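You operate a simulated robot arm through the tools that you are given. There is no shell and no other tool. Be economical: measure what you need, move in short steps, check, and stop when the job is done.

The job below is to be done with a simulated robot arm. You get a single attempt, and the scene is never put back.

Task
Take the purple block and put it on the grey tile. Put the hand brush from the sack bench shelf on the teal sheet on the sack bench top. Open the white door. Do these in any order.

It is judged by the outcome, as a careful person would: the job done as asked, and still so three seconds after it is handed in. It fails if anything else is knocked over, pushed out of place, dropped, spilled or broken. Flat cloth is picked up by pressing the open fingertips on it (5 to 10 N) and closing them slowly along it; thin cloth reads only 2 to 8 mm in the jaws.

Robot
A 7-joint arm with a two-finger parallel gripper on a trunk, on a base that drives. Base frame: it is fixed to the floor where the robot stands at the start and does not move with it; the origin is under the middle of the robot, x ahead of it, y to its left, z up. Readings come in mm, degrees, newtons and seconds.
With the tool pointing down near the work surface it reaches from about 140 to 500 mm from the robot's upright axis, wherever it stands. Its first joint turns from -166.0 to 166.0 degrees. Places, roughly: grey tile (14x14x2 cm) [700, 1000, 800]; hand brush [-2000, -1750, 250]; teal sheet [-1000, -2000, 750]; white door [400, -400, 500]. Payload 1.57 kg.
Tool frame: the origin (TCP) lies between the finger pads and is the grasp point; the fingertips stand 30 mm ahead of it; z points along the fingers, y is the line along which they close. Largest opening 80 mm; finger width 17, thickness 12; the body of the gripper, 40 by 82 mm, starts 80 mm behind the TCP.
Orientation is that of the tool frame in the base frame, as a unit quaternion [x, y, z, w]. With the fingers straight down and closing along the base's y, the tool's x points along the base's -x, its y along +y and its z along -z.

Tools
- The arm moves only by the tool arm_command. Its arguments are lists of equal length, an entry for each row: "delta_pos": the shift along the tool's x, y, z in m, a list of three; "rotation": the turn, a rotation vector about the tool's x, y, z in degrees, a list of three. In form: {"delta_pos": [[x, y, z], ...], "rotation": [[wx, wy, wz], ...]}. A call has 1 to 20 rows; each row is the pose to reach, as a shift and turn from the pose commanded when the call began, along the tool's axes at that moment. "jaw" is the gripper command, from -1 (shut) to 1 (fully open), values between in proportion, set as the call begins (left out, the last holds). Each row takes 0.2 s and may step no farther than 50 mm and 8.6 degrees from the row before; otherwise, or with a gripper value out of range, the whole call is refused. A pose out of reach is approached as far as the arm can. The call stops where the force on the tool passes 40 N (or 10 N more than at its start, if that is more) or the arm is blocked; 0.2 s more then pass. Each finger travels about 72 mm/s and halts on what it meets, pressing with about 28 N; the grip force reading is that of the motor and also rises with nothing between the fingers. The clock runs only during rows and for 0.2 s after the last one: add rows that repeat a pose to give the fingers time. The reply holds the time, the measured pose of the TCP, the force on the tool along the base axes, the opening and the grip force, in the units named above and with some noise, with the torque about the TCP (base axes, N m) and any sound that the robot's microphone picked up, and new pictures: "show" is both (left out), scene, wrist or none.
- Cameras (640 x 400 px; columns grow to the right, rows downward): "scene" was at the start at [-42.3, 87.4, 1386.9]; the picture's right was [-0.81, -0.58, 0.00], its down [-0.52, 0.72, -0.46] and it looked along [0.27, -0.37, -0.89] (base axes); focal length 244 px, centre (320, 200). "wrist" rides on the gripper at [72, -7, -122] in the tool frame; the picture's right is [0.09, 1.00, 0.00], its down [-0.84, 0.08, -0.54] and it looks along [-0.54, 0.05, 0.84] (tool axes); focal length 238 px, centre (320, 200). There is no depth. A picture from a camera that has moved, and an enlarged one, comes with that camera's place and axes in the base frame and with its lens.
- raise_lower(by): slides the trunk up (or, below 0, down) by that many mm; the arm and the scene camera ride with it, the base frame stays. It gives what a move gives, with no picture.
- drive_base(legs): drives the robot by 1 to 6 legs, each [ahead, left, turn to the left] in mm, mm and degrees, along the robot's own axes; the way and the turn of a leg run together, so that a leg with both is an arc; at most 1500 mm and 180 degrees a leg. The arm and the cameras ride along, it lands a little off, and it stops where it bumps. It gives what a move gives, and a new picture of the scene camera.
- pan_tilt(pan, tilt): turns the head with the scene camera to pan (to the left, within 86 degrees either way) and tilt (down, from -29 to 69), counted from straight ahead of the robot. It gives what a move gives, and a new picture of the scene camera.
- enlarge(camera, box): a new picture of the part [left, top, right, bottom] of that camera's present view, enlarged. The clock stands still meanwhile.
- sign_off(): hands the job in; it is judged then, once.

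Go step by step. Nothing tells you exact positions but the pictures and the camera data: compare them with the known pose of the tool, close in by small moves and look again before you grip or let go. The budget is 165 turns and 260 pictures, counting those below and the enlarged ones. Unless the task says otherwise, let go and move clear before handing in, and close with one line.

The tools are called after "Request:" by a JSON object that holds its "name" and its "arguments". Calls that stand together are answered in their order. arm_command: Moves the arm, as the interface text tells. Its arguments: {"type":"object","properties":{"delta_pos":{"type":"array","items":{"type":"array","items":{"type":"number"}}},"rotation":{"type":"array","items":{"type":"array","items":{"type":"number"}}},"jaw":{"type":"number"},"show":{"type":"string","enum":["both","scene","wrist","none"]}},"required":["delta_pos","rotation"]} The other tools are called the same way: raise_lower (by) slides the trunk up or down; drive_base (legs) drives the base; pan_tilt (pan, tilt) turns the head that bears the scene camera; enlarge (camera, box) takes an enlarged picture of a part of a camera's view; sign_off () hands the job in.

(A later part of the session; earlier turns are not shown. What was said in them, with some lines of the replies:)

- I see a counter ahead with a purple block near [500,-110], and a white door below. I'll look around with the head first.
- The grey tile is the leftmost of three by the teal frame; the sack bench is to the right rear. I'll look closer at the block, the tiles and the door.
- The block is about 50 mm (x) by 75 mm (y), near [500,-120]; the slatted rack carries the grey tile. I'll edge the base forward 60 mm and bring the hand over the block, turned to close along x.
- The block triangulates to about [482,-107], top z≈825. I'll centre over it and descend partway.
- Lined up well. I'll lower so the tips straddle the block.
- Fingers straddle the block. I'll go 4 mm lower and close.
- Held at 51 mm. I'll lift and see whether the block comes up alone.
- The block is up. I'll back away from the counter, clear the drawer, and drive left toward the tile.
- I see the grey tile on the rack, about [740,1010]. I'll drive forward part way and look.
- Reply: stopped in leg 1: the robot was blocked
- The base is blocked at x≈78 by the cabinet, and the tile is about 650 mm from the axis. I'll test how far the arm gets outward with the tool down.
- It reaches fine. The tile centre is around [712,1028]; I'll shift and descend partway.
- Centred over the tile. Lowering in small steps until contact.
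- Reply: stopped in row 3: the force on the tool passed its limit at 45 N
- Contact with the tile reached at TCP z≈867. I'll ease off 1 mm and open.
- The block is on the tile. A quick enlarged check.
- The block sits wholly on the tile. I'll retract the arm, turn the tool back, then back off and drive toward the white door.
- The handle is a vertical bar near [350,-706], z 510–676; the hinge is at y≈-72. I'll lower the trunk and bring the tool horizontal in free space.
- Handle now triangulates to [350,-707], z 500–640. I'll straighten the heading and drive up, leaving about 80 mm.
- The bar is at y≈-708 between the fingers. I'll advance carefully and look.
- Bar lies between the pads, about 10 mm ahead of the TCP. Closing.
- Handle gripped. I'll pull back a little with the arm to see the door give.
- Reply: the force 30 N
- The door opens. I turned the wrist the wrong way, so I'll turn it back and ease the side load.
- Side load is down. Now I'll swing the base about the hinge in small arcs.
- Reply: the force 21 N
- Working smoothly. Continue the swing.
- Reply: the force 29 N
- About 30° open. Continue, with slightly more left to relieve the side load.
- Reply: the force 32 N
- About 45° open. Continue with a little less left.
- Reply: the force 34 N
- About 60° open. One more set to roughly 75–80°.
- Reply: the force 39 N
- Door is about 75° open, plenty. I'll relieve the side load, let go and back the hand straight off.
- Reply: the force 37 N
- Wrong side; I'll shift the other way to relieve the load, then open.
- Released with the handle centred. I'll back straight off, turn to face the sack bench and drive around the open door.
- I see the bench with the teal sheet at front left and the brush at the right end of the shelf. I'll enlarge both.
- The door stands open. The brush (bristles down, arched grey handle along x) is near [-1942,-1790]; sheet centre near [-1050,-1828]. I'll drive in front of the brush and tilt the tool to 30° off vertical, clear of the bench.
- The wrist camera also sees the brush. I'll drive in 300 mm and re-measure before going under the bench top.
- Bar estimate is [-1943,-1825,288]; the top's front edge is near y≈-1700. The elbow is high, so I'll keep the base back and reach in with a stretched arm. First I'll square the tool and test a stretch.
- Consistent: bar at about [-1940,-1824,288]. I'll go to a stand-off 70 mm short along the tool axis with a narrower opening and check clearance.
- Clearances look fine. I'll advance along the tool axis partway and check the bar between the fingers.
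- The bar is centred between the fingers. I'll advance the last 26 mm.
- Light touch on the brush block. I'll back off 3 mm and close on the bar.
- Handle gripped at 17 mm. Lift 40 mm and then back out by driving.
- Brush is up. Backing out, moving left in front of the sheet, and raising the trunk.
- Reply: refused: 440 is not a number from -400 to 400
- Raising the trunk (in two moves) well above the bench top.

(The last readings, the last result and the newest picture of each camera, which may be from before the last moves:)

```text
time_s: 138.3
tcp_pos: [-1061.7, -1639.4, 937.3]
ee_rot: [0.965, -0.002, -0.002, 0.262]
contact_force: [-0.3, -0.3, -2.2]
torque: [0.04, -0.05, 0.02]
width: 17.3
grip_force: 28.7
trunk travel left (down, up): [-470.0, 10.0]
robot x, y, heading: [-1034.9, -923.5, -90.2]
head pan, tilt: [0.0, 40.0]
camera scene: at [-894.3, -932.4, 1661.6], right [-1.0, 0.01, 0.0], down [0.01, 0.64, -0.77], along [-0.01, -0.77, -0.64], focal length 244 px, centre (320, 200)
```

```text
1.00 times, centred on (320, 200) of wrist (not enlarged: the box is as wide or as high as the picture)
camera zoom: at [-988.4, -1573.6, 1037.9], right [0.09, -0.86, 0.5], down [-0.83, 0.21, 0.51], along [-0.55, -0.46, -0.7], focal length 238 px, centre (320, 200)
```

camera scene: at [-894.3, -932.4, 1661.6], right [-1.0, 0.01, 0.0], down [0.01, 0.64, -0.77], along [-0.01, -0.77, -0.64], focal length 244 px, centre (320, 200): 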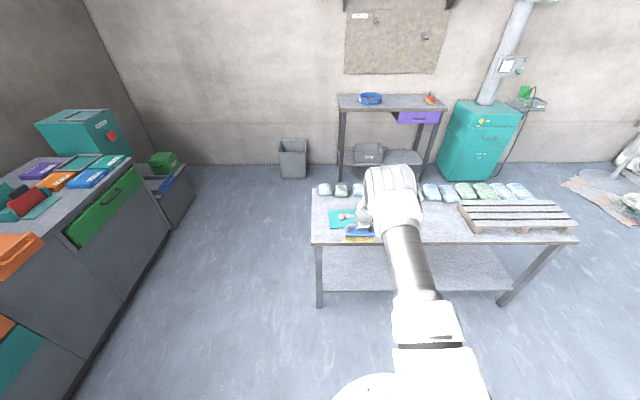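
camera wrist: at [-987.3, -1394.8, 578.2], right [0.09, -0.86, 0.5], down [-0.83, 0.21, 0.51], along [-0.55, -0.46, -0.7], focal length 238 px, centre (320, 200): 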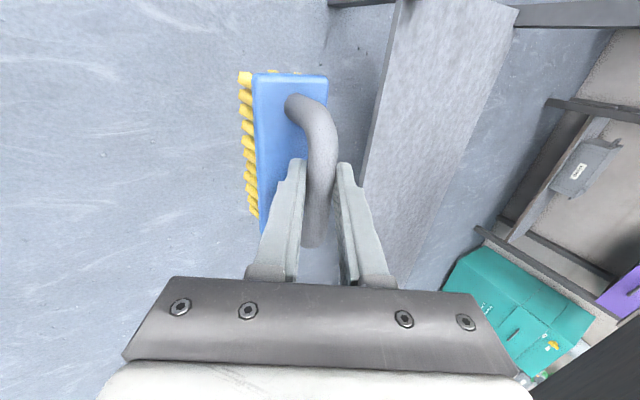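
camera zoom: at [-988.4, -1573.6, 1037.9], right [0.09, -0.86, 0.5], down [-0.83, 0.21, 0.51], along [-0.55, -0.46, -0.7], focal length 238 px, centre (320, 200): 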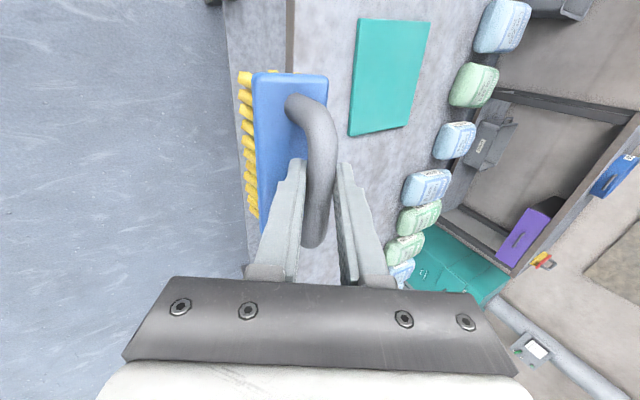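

The sheet is centred around [-1028,-1860]. Drive ahead 211 and left 34 to put the brush above it.

Request:
{"name": "drive_base", "arguments": {"legs": [[211, 34, 0]]}}

Request:
{"name": "enlarge", "arguments": {"camera": "scene", "box": [280, 150, 440, 250]}}

Request:
{"name": "enlarge", "arguments": {"camera": "wrist", "box": [0, 0, 640, 400]}}

```text
time_s: 140.3
tcp_pos: [-1027.9, -1850.0, 936.3]
ee_rot: [0.965, -0.004, -0.003, 0.262]
contact_force: [-0.8, -0.3, -2.1]
torque: [0.01, -0.01, 0.01]
width: 17.5
grip_force: 27.7
trunk travel left (down, up): [-470.0, 10.0]
robot x, y, heading: [-1001.1, -1137.1, -90.8]
head pan, tilt: [0.0, 40.0]
camera scene: at [-861.7, -1143.4, 1661.6], right [-1.0, 0.01, 0.0], down [0.01, 0.64, -0.77], along [-0.01, -0.77, -0.64], focal length 244 px, centre (320, 200)
```

scene: 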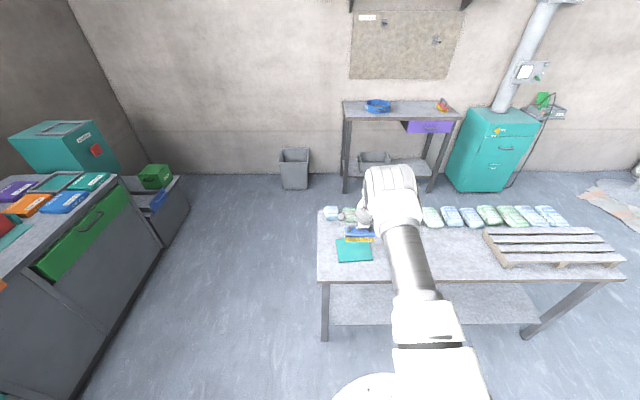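

```text
4.00 times, centred on (360, 200) of scene
camera zoom: at [-861.7, -1143.4, 1661.6], right [-1.0, 0.01, 0.0], down [0.01, 0.64, -0.77], along [-0.01, -0.77, -0.64], focal length 977 px, centre (160, 200)
```

zoom: 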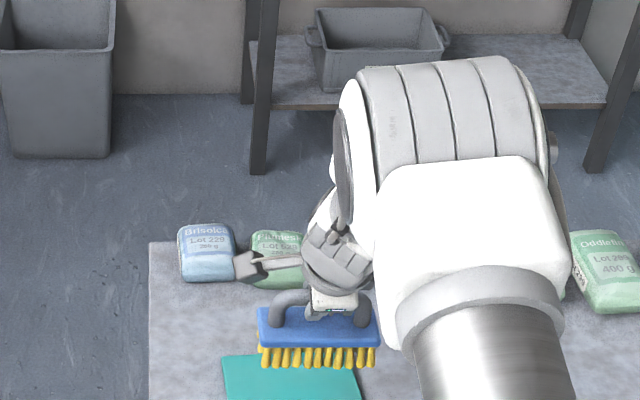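

```text
1.00 times, centred on (320, 200) of wrist (not enlarged: the box is as wide or as high as the picture)
camera zoom: at [-956.2, -1784.6, 1037.9], right [0.09, -0.86, 0.5], down [-0.83, 0.21, 0.51], along [-0.55, -0.46, -0.7], focal length 238 px, centre (320, 200)
```

zoom: 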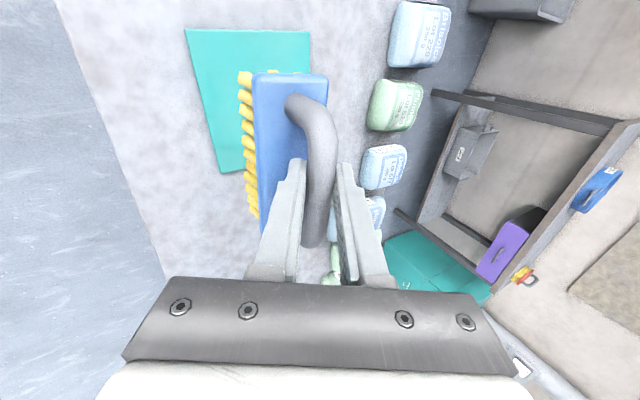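

Nearly over it; brush centre is ~12 mm too far right. I'll shift and lower 70 mm.

Request:
{"name": "arm_command", "arguments": {"delta_pos": [[0.011, -0.0152, 0.0259], [0.011, -0.0284, 0.0518], [0.011, -0.0329, 0.0604]], "rotation": [[0, 0, 0], [0, 0, 0], [0, 0, 0]]}}

Request:
{"name": "enlarge", "arguments": {"camera": "scene", "box": [300, 190, 420, 290]}}

```text
time_s: 141.1
tcp_pos: [-1019.1, -1853.1, 866.2]
ee_rot: [0.965, -0.003, -0.003, 0.262]
contact_force: [0.3, 0.6, -2.6]
torque: [0.02, 0.01, -0.02]
width: 17.4
grip_force: 28.0
trunk travel left (down, up): [-470.0, 10.0]
robot x, y, heading: [-999.5, -1137.7, -90.5]
head pan, tilt: [0.0, 40.0]
camera scene: at [-861.8, -1143.2, 1661.6], right [-1.0, 0.01, 0.0], down [0.01, 0.64, -0.77], along [-0.01, -0.77, -0.64], focal length 244 px, centre (320, 200)
camera wrist: at [-945.7, -1786.8, 967.7], right [0.09, -0.86, 0.5], down [-0.83, 0.21, 0.51], along [-0.55, -0.46, -0.7], focal length 238 px, centre (320, 200)
```

scene: 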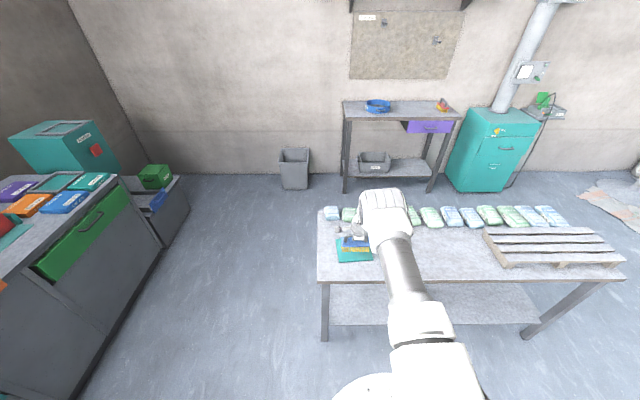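
wrist: 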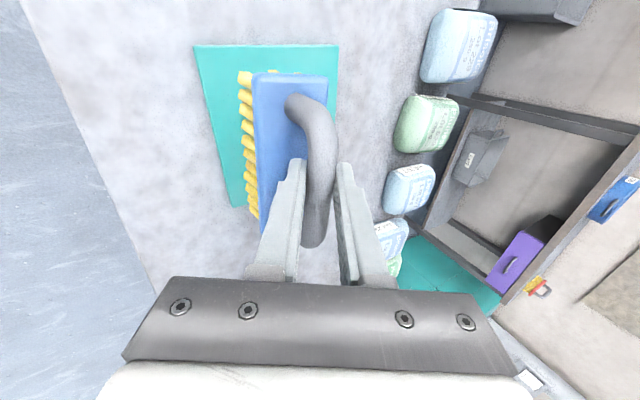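

```text
4.00 times, centred on (360, 240) of scene
camera zoom: at [-861.8, -1143.2, 1661.6], right [-1.0, 0.01, 0.0], down [0.01, 0.64, -0.77], along [-0.01, -0.77, -0.64], focal length 977 px, centre (160, 40)
```

zoom: 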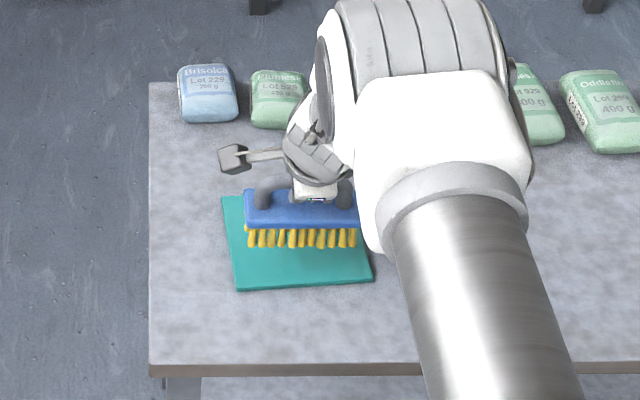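

Well centred over the sheet. Lowering gently.

Request:
{"name": "arm_command", "arguments": {"delta_pos": [[0, -0.003, 0.0052], [0, -0.0046, 0.0078], [0, -0.0061, 0.0104]], "rotation": [[0, 0, 0], [0, 0, 0], [0, 0, 0]], "show": "none"}}

Request:
{"name": "enlarge", "arguments": {"camera": "scene", "box": [330, 220, 400, 270]}}

```text
time_s: 141.9
tcp_pos: [-1018.3, -1853.8, 856.1]
ee_rot: [0.965, -0.003, -0.003, 0.262]
contact_force: [0.4, 0.3, -1.6]
torque: [0.04, -0.02, -0.01]
width: 17.4
grip_force: 28.3
trunk travel left (down, up): [-470.0, 10.0]
robot x, y, heading: [-999.0, -1137.8, -90.5]
head pan, tilt: [0.0, 40.0]
```

```text
8.00 times, centred on (365, 245) of scene
camera zoom: at [-861.7, -1143.1, 1661.6], right [-1.0, 0.01, 0.0], down [0.01, 0.64, -0.77], along [-0.01, -0.77, -0.64], focal length 1954 px, centre (-40, -160)
```

zoom: 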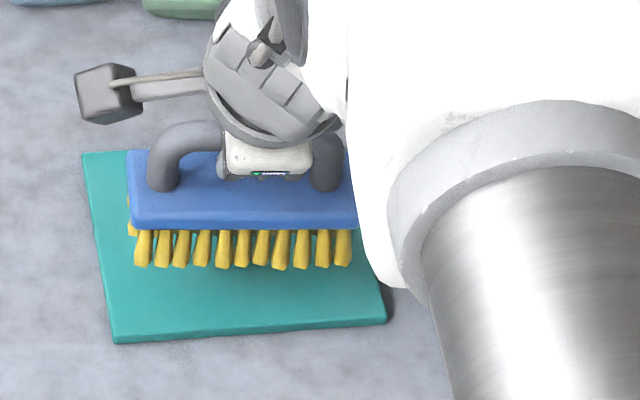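

Request:
{"name": "arm_command", "arguments": {"delta_pos": [[0, -0.001, 0.0017], [0, -0.002, 0.0035], [0, -0.003, 0.0052], [0, -0.004, 0.0069]], "rotation": [[0, 0, 0], [0, 0, 0], [0, 0, 0], [0, 0, 0]], "show": "none"}}

```text
time_s: 142.9
tcp_pos: [-1017.6, -1853.1, 847.6]
ee_rot: [0.965, -0.004, -0.002, 0.261]
contact_force: [-0.6, 0.7, -2.4]
torque: [0.01, -0.02, -0.03]
width: 17.3
grip_force: 28.3
trunk travel left (down, up): [-470.0, 10.0]
robot x, y, heading: [-1001.4, -1135.3, -90.2]
head pan, tilt: [0.0, 40.0]
```

No contact yet at 848; continue in 2 mm steps.

Request:
{"name": "arm_command", "arguments": {"delta_pos": [[0, -0.001, 0.0017], [0, -0.002, 0.0035], [0, -0.003, 0.0052], [0, -0.004, 0.0069]], "rotation": [[0, 0, 0], [0, 0, 0], [0, 0, 0], [0, 0, 0]], "show": "none"}}

Request:
{"name": "enlarge", "arguments": {"camera": "scene", "box": [330, 220, 400, 270]}}

```text
time_s: 143.9
tcp_pos: [-1017.6, -1853.1, 839.8]
ee_rot: [0.965, -0.003, -0.003, 0.261]
contact_force: [0.1, 0.6, -2.5]
torque: [0.01, -0.02, -0.01]
width: 16.9
grip_force: 28.3
trunk travel left (down, up): [-470.0, 10.0]
robot x, y, heading: [-1000.4, -1134.2, -90.6]
head pan, tilt: [0.0, 40.0]
```

```text
8.00 times, centred on (365, 245) of scene
camera zoom: at [-861.7, -1143.1, 1661.6], right [-1.0, 0.01, 0.0], down [0.01, 0.64, -0.77], along [-0.01, -0.77, -0.64], focal length 1954 px, centre (-40, -160)
```

zoom: 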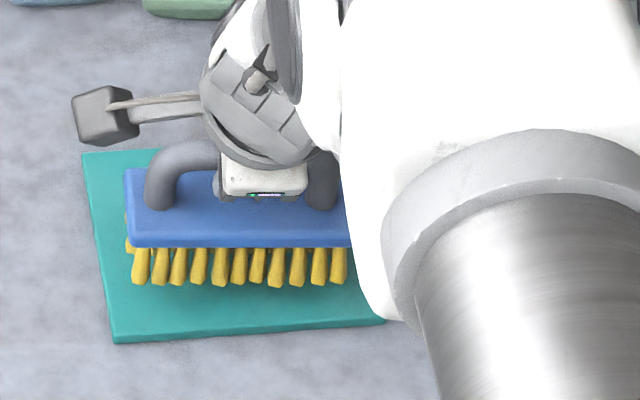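

Request:
{"name": "arm_command", "arguments": {"delta_pos": [[0, 0, 0.0023], [0, -0.001, 0.004], [0, -0.002, 0.0058], [0, -0.003, 0.0075], [0, -0.004, 0.009]], "rotation": [[0, 0, 0], [0, 0, 0], [0, 0, 0], [0, 0, 0], [0, 0, 0]], "show": "none"}}

Request:
{"name": "enlarge", "arguments": {"camera": "scene", "box": [330, 220, 400, 270]}}

```text
time_s: 145.1
tcp_pos: [-1019.0, -1854.8, 831.0]
ee_rot: [0.965, -0.003, -0.002, 0.261]
contact_force: [0.3, 0.0, -1.7]
torque: [0.0, -0.03, -0.03]
width: 17.2
grip_force: 27.9
trunk travel left (down, up): [-470.0, 10.0]
robot x, y, heading: [-1000.5, -1135.1, -90.4]
head pan, tilt: [0.0, 40.0]
```

```text
8.00 times, centred on (365, 245) of scene
camera zoom: at [-861.7, -1143.1, 1661.6], right [-1.0, 0.01, 0.0], down [0.01, 0.64, -0.77], along [-0.01, -0.77, -0.64], focal length 1954 px, centre (-40, -160)
```

zoom: 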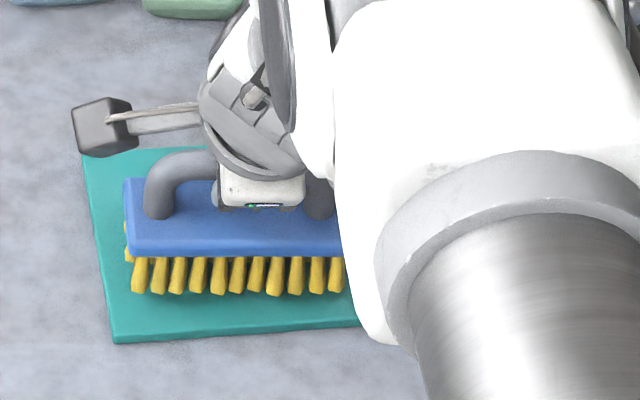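

Request:
{"name": "arm_command", "arguments": {"delta_pos": [[0, -0.001, 0.0017], [0, -0.002, 0.0035], [0, -0.003, 0.0052], [0, -0.004, 0.0069], [0, -0.005, 0.0086], [0, -0.006, 0.0104]], "rotation": [[0, 0, 0], [0, 0, 0], [0, 0, 0], [0, 0, 0], [0, 0, 0], [0, 0, 0]]}}

Request:
{"name": "enlarge", "arguments": {"camera": "scene", "box": [330, 220, 400, 270]}}

```text
time_s: 146.5
tcp_pos: [-1019.0, -1855.7, 821.0]
ee_rot: [0.965, -0.003, -0.002, 0.263]
contact_force: [0.5, 0.9, 7.1]
torque: [0.17, 0.28, -0.05]
width: 17.5
grip_force: 28.2
trunk travel left (down, up): [-470.0, 10.0]
robot x, y, heading: [-1003.0, -1136.0, -90.4]
head pan, tilt: [0.0, 40.0]
camera scene: at [-861.6, -1142.0, 1661.8], right [-1.0, 0.01, 0.0], down [0.01, 0.64, -0.77], along [-0.01, -0.77, -0.64], focal length 244 px, centre (320, 200)
camera wrist: at [-945.9, -1788.2, 921.2], right [0.09, -0.86, 0.51], down [-0.83, 0.21, 0.51], along [-0.55, -0.47, -0.7], focal length 238 px, centre (320, 200)
```

scene: 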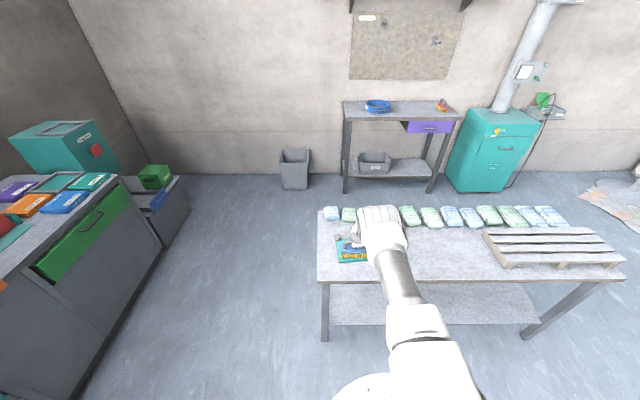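
wrist: 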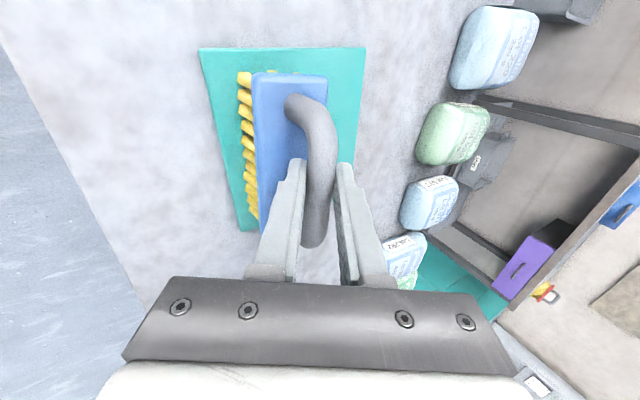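

```text
8.00 times, centred on (365, 245) of scene
camera zoom: at [-861.6, -1142.0, 1661.8], right [-1.0, 0.01, 0.0], down [0.01, 0.64, -0.77], along [-0.01, -0.77, -0.64], focal length 1954 px, centre (-40, -160)
```

zoom: 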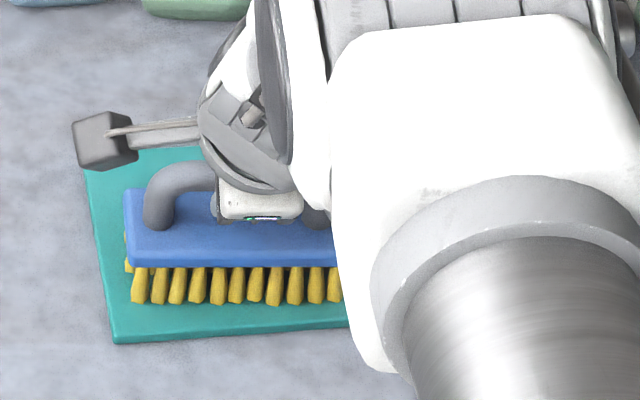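

Bristles are touching the sheet. One millimetre more, then open modestly and withdraw along the tool axis.

Request:
{"name": "arm_command", "arguments": {"delta_pos": [[0, -0.0006, 0.001], [0, -0.0006, 0.001]], "rotation": [[0, 0, 0], [0, 0, 0]], "show": "none"}}

Request:
{"name": "arm_command", "arguments": {"delta_pos": [[0, 0, 0], [0, 0, 0], [0, 0, 0]], "rotation": [[0, 0, 0], [0, 0, 0], [0, 0, 0]], "jaw": 0.15, "show": "wrist"}}

```text
time_s: 147.1
tcp_pos: [-1018.9, -1854.2, 820.1]
ee_rot: [0.965, -0.003, -0.003, 0.264]
contact_force: [0.8, -0.5, 16.9]
torque: [-0.11, 0.01, 0.0]
width: 17.4
grip_force: 28.5
trunk travel left (down, up): [-470.0, 10.0]
robot x, y, heading: [-1004.4, -1136.1, -90.4]
head pan, tilt: [0.0, 40.0]
```

```text
time_s: 147.9
tcp_pos: [-1018.3, -1853.7, 816.5]
ee_rot: [0.965, -0.004, -0.002, 0.262]
contact_force: [0.4, -2.1, 7.4]
torque: [0.0, -0.02, 0.0]
width: 42.1
grip_force: 0.1
trunk travel left (down, up): [-470.0, 10.0]
robot x, y, heading: [-1001.6, -1135.4, -90.8]
head pan, tilt: [0.0, 40.0]
camera wrist: at [-945.7, -1787.1, 918.3], right [0.09, -0.86, 0.5], down [-0.83, 0.21, 0.51], along [-0.55, -0.46, -0.7], focal length 238 px, centre (320, 200)
```

wrist: 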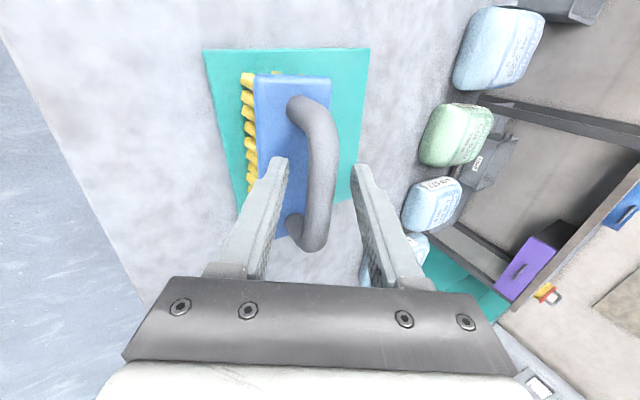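

Released; the brush stands on the sheet. Withdraw along the tool axis.

Request:
{"name": "arm_command", "arguments": {"delta_pos": [[0, 0, -0.012], [0, 0, -0.03], [0, 0, -0.06], [0, 0, -0.1], [0, 0.02, -0.14]], "rotation": [[0, 0, 0], [0, 0, 0], [0, 0, 0], [0, 0, 0], [0, 0, 0]]}}

Request:
{"name": "drive_base", "arguments": {"legs": [[-350, 0, 0]]}}

Request:
{"name": "enlarge", "arguments": {"camera": "scene", "box": [300, 120, 460, 220]}}

Request:
{"name": "pan_tilt", "arguments": {"pan": 86, "tilt": 25}}

```text
time_s: 149.1
tcp_pos: [-1019.0, -1800.1, 948.9]
ee_rot: [0.965, -0.002, -0.002, 0.26]
contact_force: [-0.1, -0.2, -0.2]
torque: [-0.01, 0.01, 0.01]
width: 46.0
grip_force: 0.1
trunk travel left (down, up): [-470.0, 10.0]
robot x, y, heading: [-1001.4, -1135.4, -90.6]
head pan, tilt: [0.0, 40.0]
camera scene: at [-861.6, -1142.6, 1661.5], right [-1.0, 0.01, 0.0], down [0.01, 0.64, -0.77], along [-0.01, -0.77, -0.64], focal length 244 px, centre (320, 200)
camera wrist: at [-945.4, -1734.3, 1049.4], right [0.09, -0.86, 0.5], down [-0.83, 0.21, 0.51], along [-0.55, -0.46, -0.7], focal length 238 px, centre (320, 200)
```

scene: 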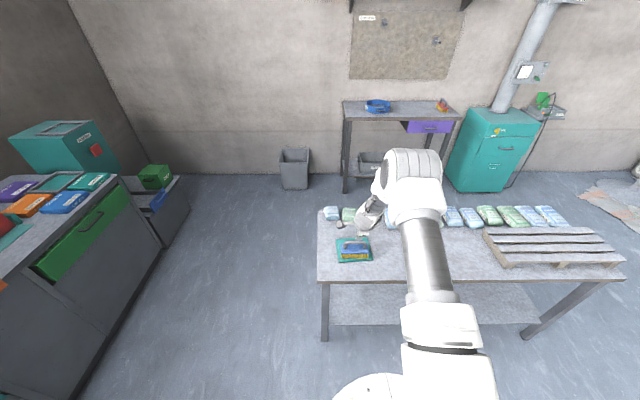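
wrist: 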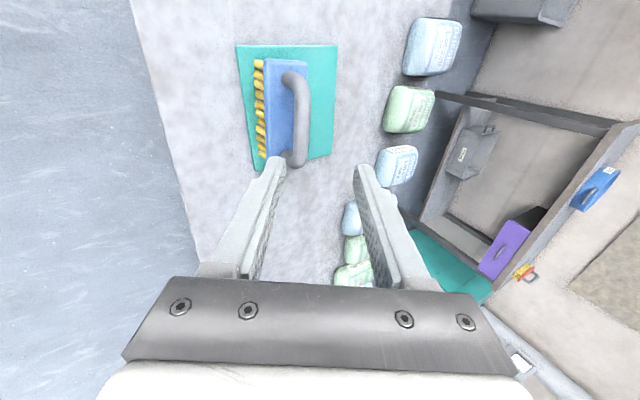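

```text
time_s: 152.0
tcp_pos: [-1014.8, -1453.9, 948.5]
ee_rot: [0.965, -0.002, -0.002, 0.262]
contact_force: [0.2, 0.3, -0.5]
torque: [-0.01, 0.0, -0.01]
width: 46.0
grip_force: 0.1
trunk travel left (down, up): [-470.0, 10.0]
robot x, y, heading: [-999.0, -788.8, -90.5]
head pan, tilt: [0.0, 40.0]
camera scene: at [-859.3, -794.1, 1661.6], right [-1.0, 0.01, 0.0], down [0.0, 0.64, -0.77], along [0.0, -0.77, -0.64], focal length 244 px, centre (320, 200)
```

scene: 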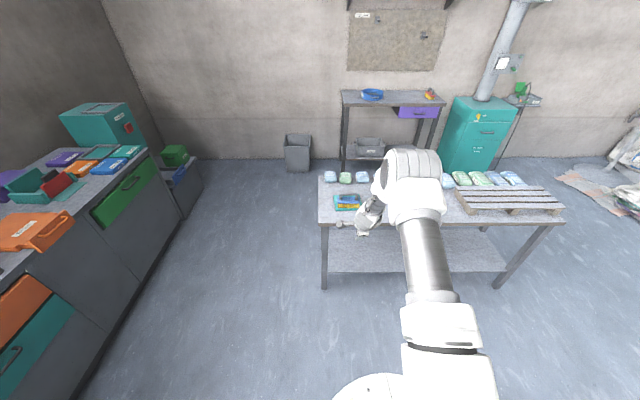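

```text
4.00 times, centred on (380, 170) of scene
camera zoom: at [-859.3, -794.1, 1661.6], right [-1.0, 0.01, 0.0], down [0.0, 0.64, -0.77], along [0.0, -0.77, -0.64], focal length 977 px, centre (80, 320)
```

zoom: 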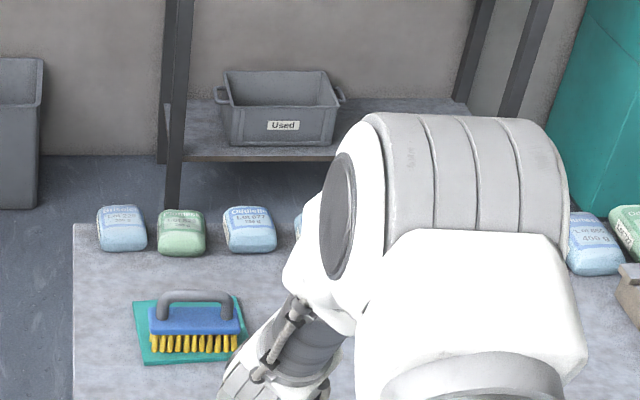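

```text
time_s: 153.6
tcp_pos: [-1013.8, -1454.0, 948.6]
ee_rot: [0.965, -0.001, -0.003, 0.262]
contact_force: [0.3, 0.3, 0.1]
torque: [-0.01, -0.02, 0.04]
width: 46.0
grip_force: 0.1
trunk travel left (down, up): [-470.0, 10.0]
robot x, y, heading: [-1004.0, -789.8, -90.3]
head pan, tilt: [85.9, 25.0]
camera scene: at [-767.0, -716.3, 1684.9], right [-0.08, -1.0, 0.0], down [-0.42, 0.03, -0.91], along [0.9, -0.07, -0.42], focal length 244 px, centre (320, 200)
```

scene: 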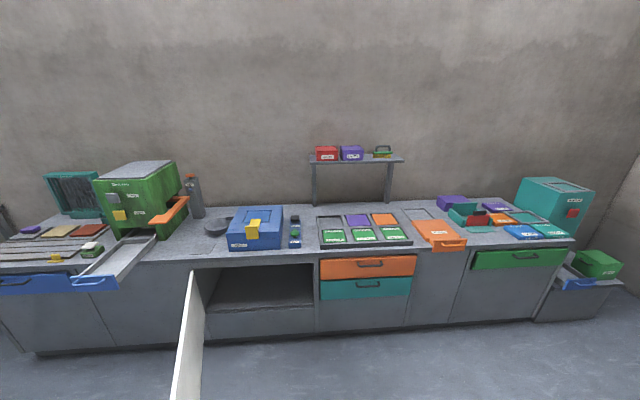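

The door stands open, the brush is on the teal sheet, and the block is on the grey tile. The hand is clear, so I'm handing in.

Request:
{"name": "sign_off", "arguments": {}}

```text
The job is handed in.
```

All three parts are done and handed in: the purple block is on the grey tile, the hand brush is standing on the teal sheet, and the white door is open about 75 degrees or more.
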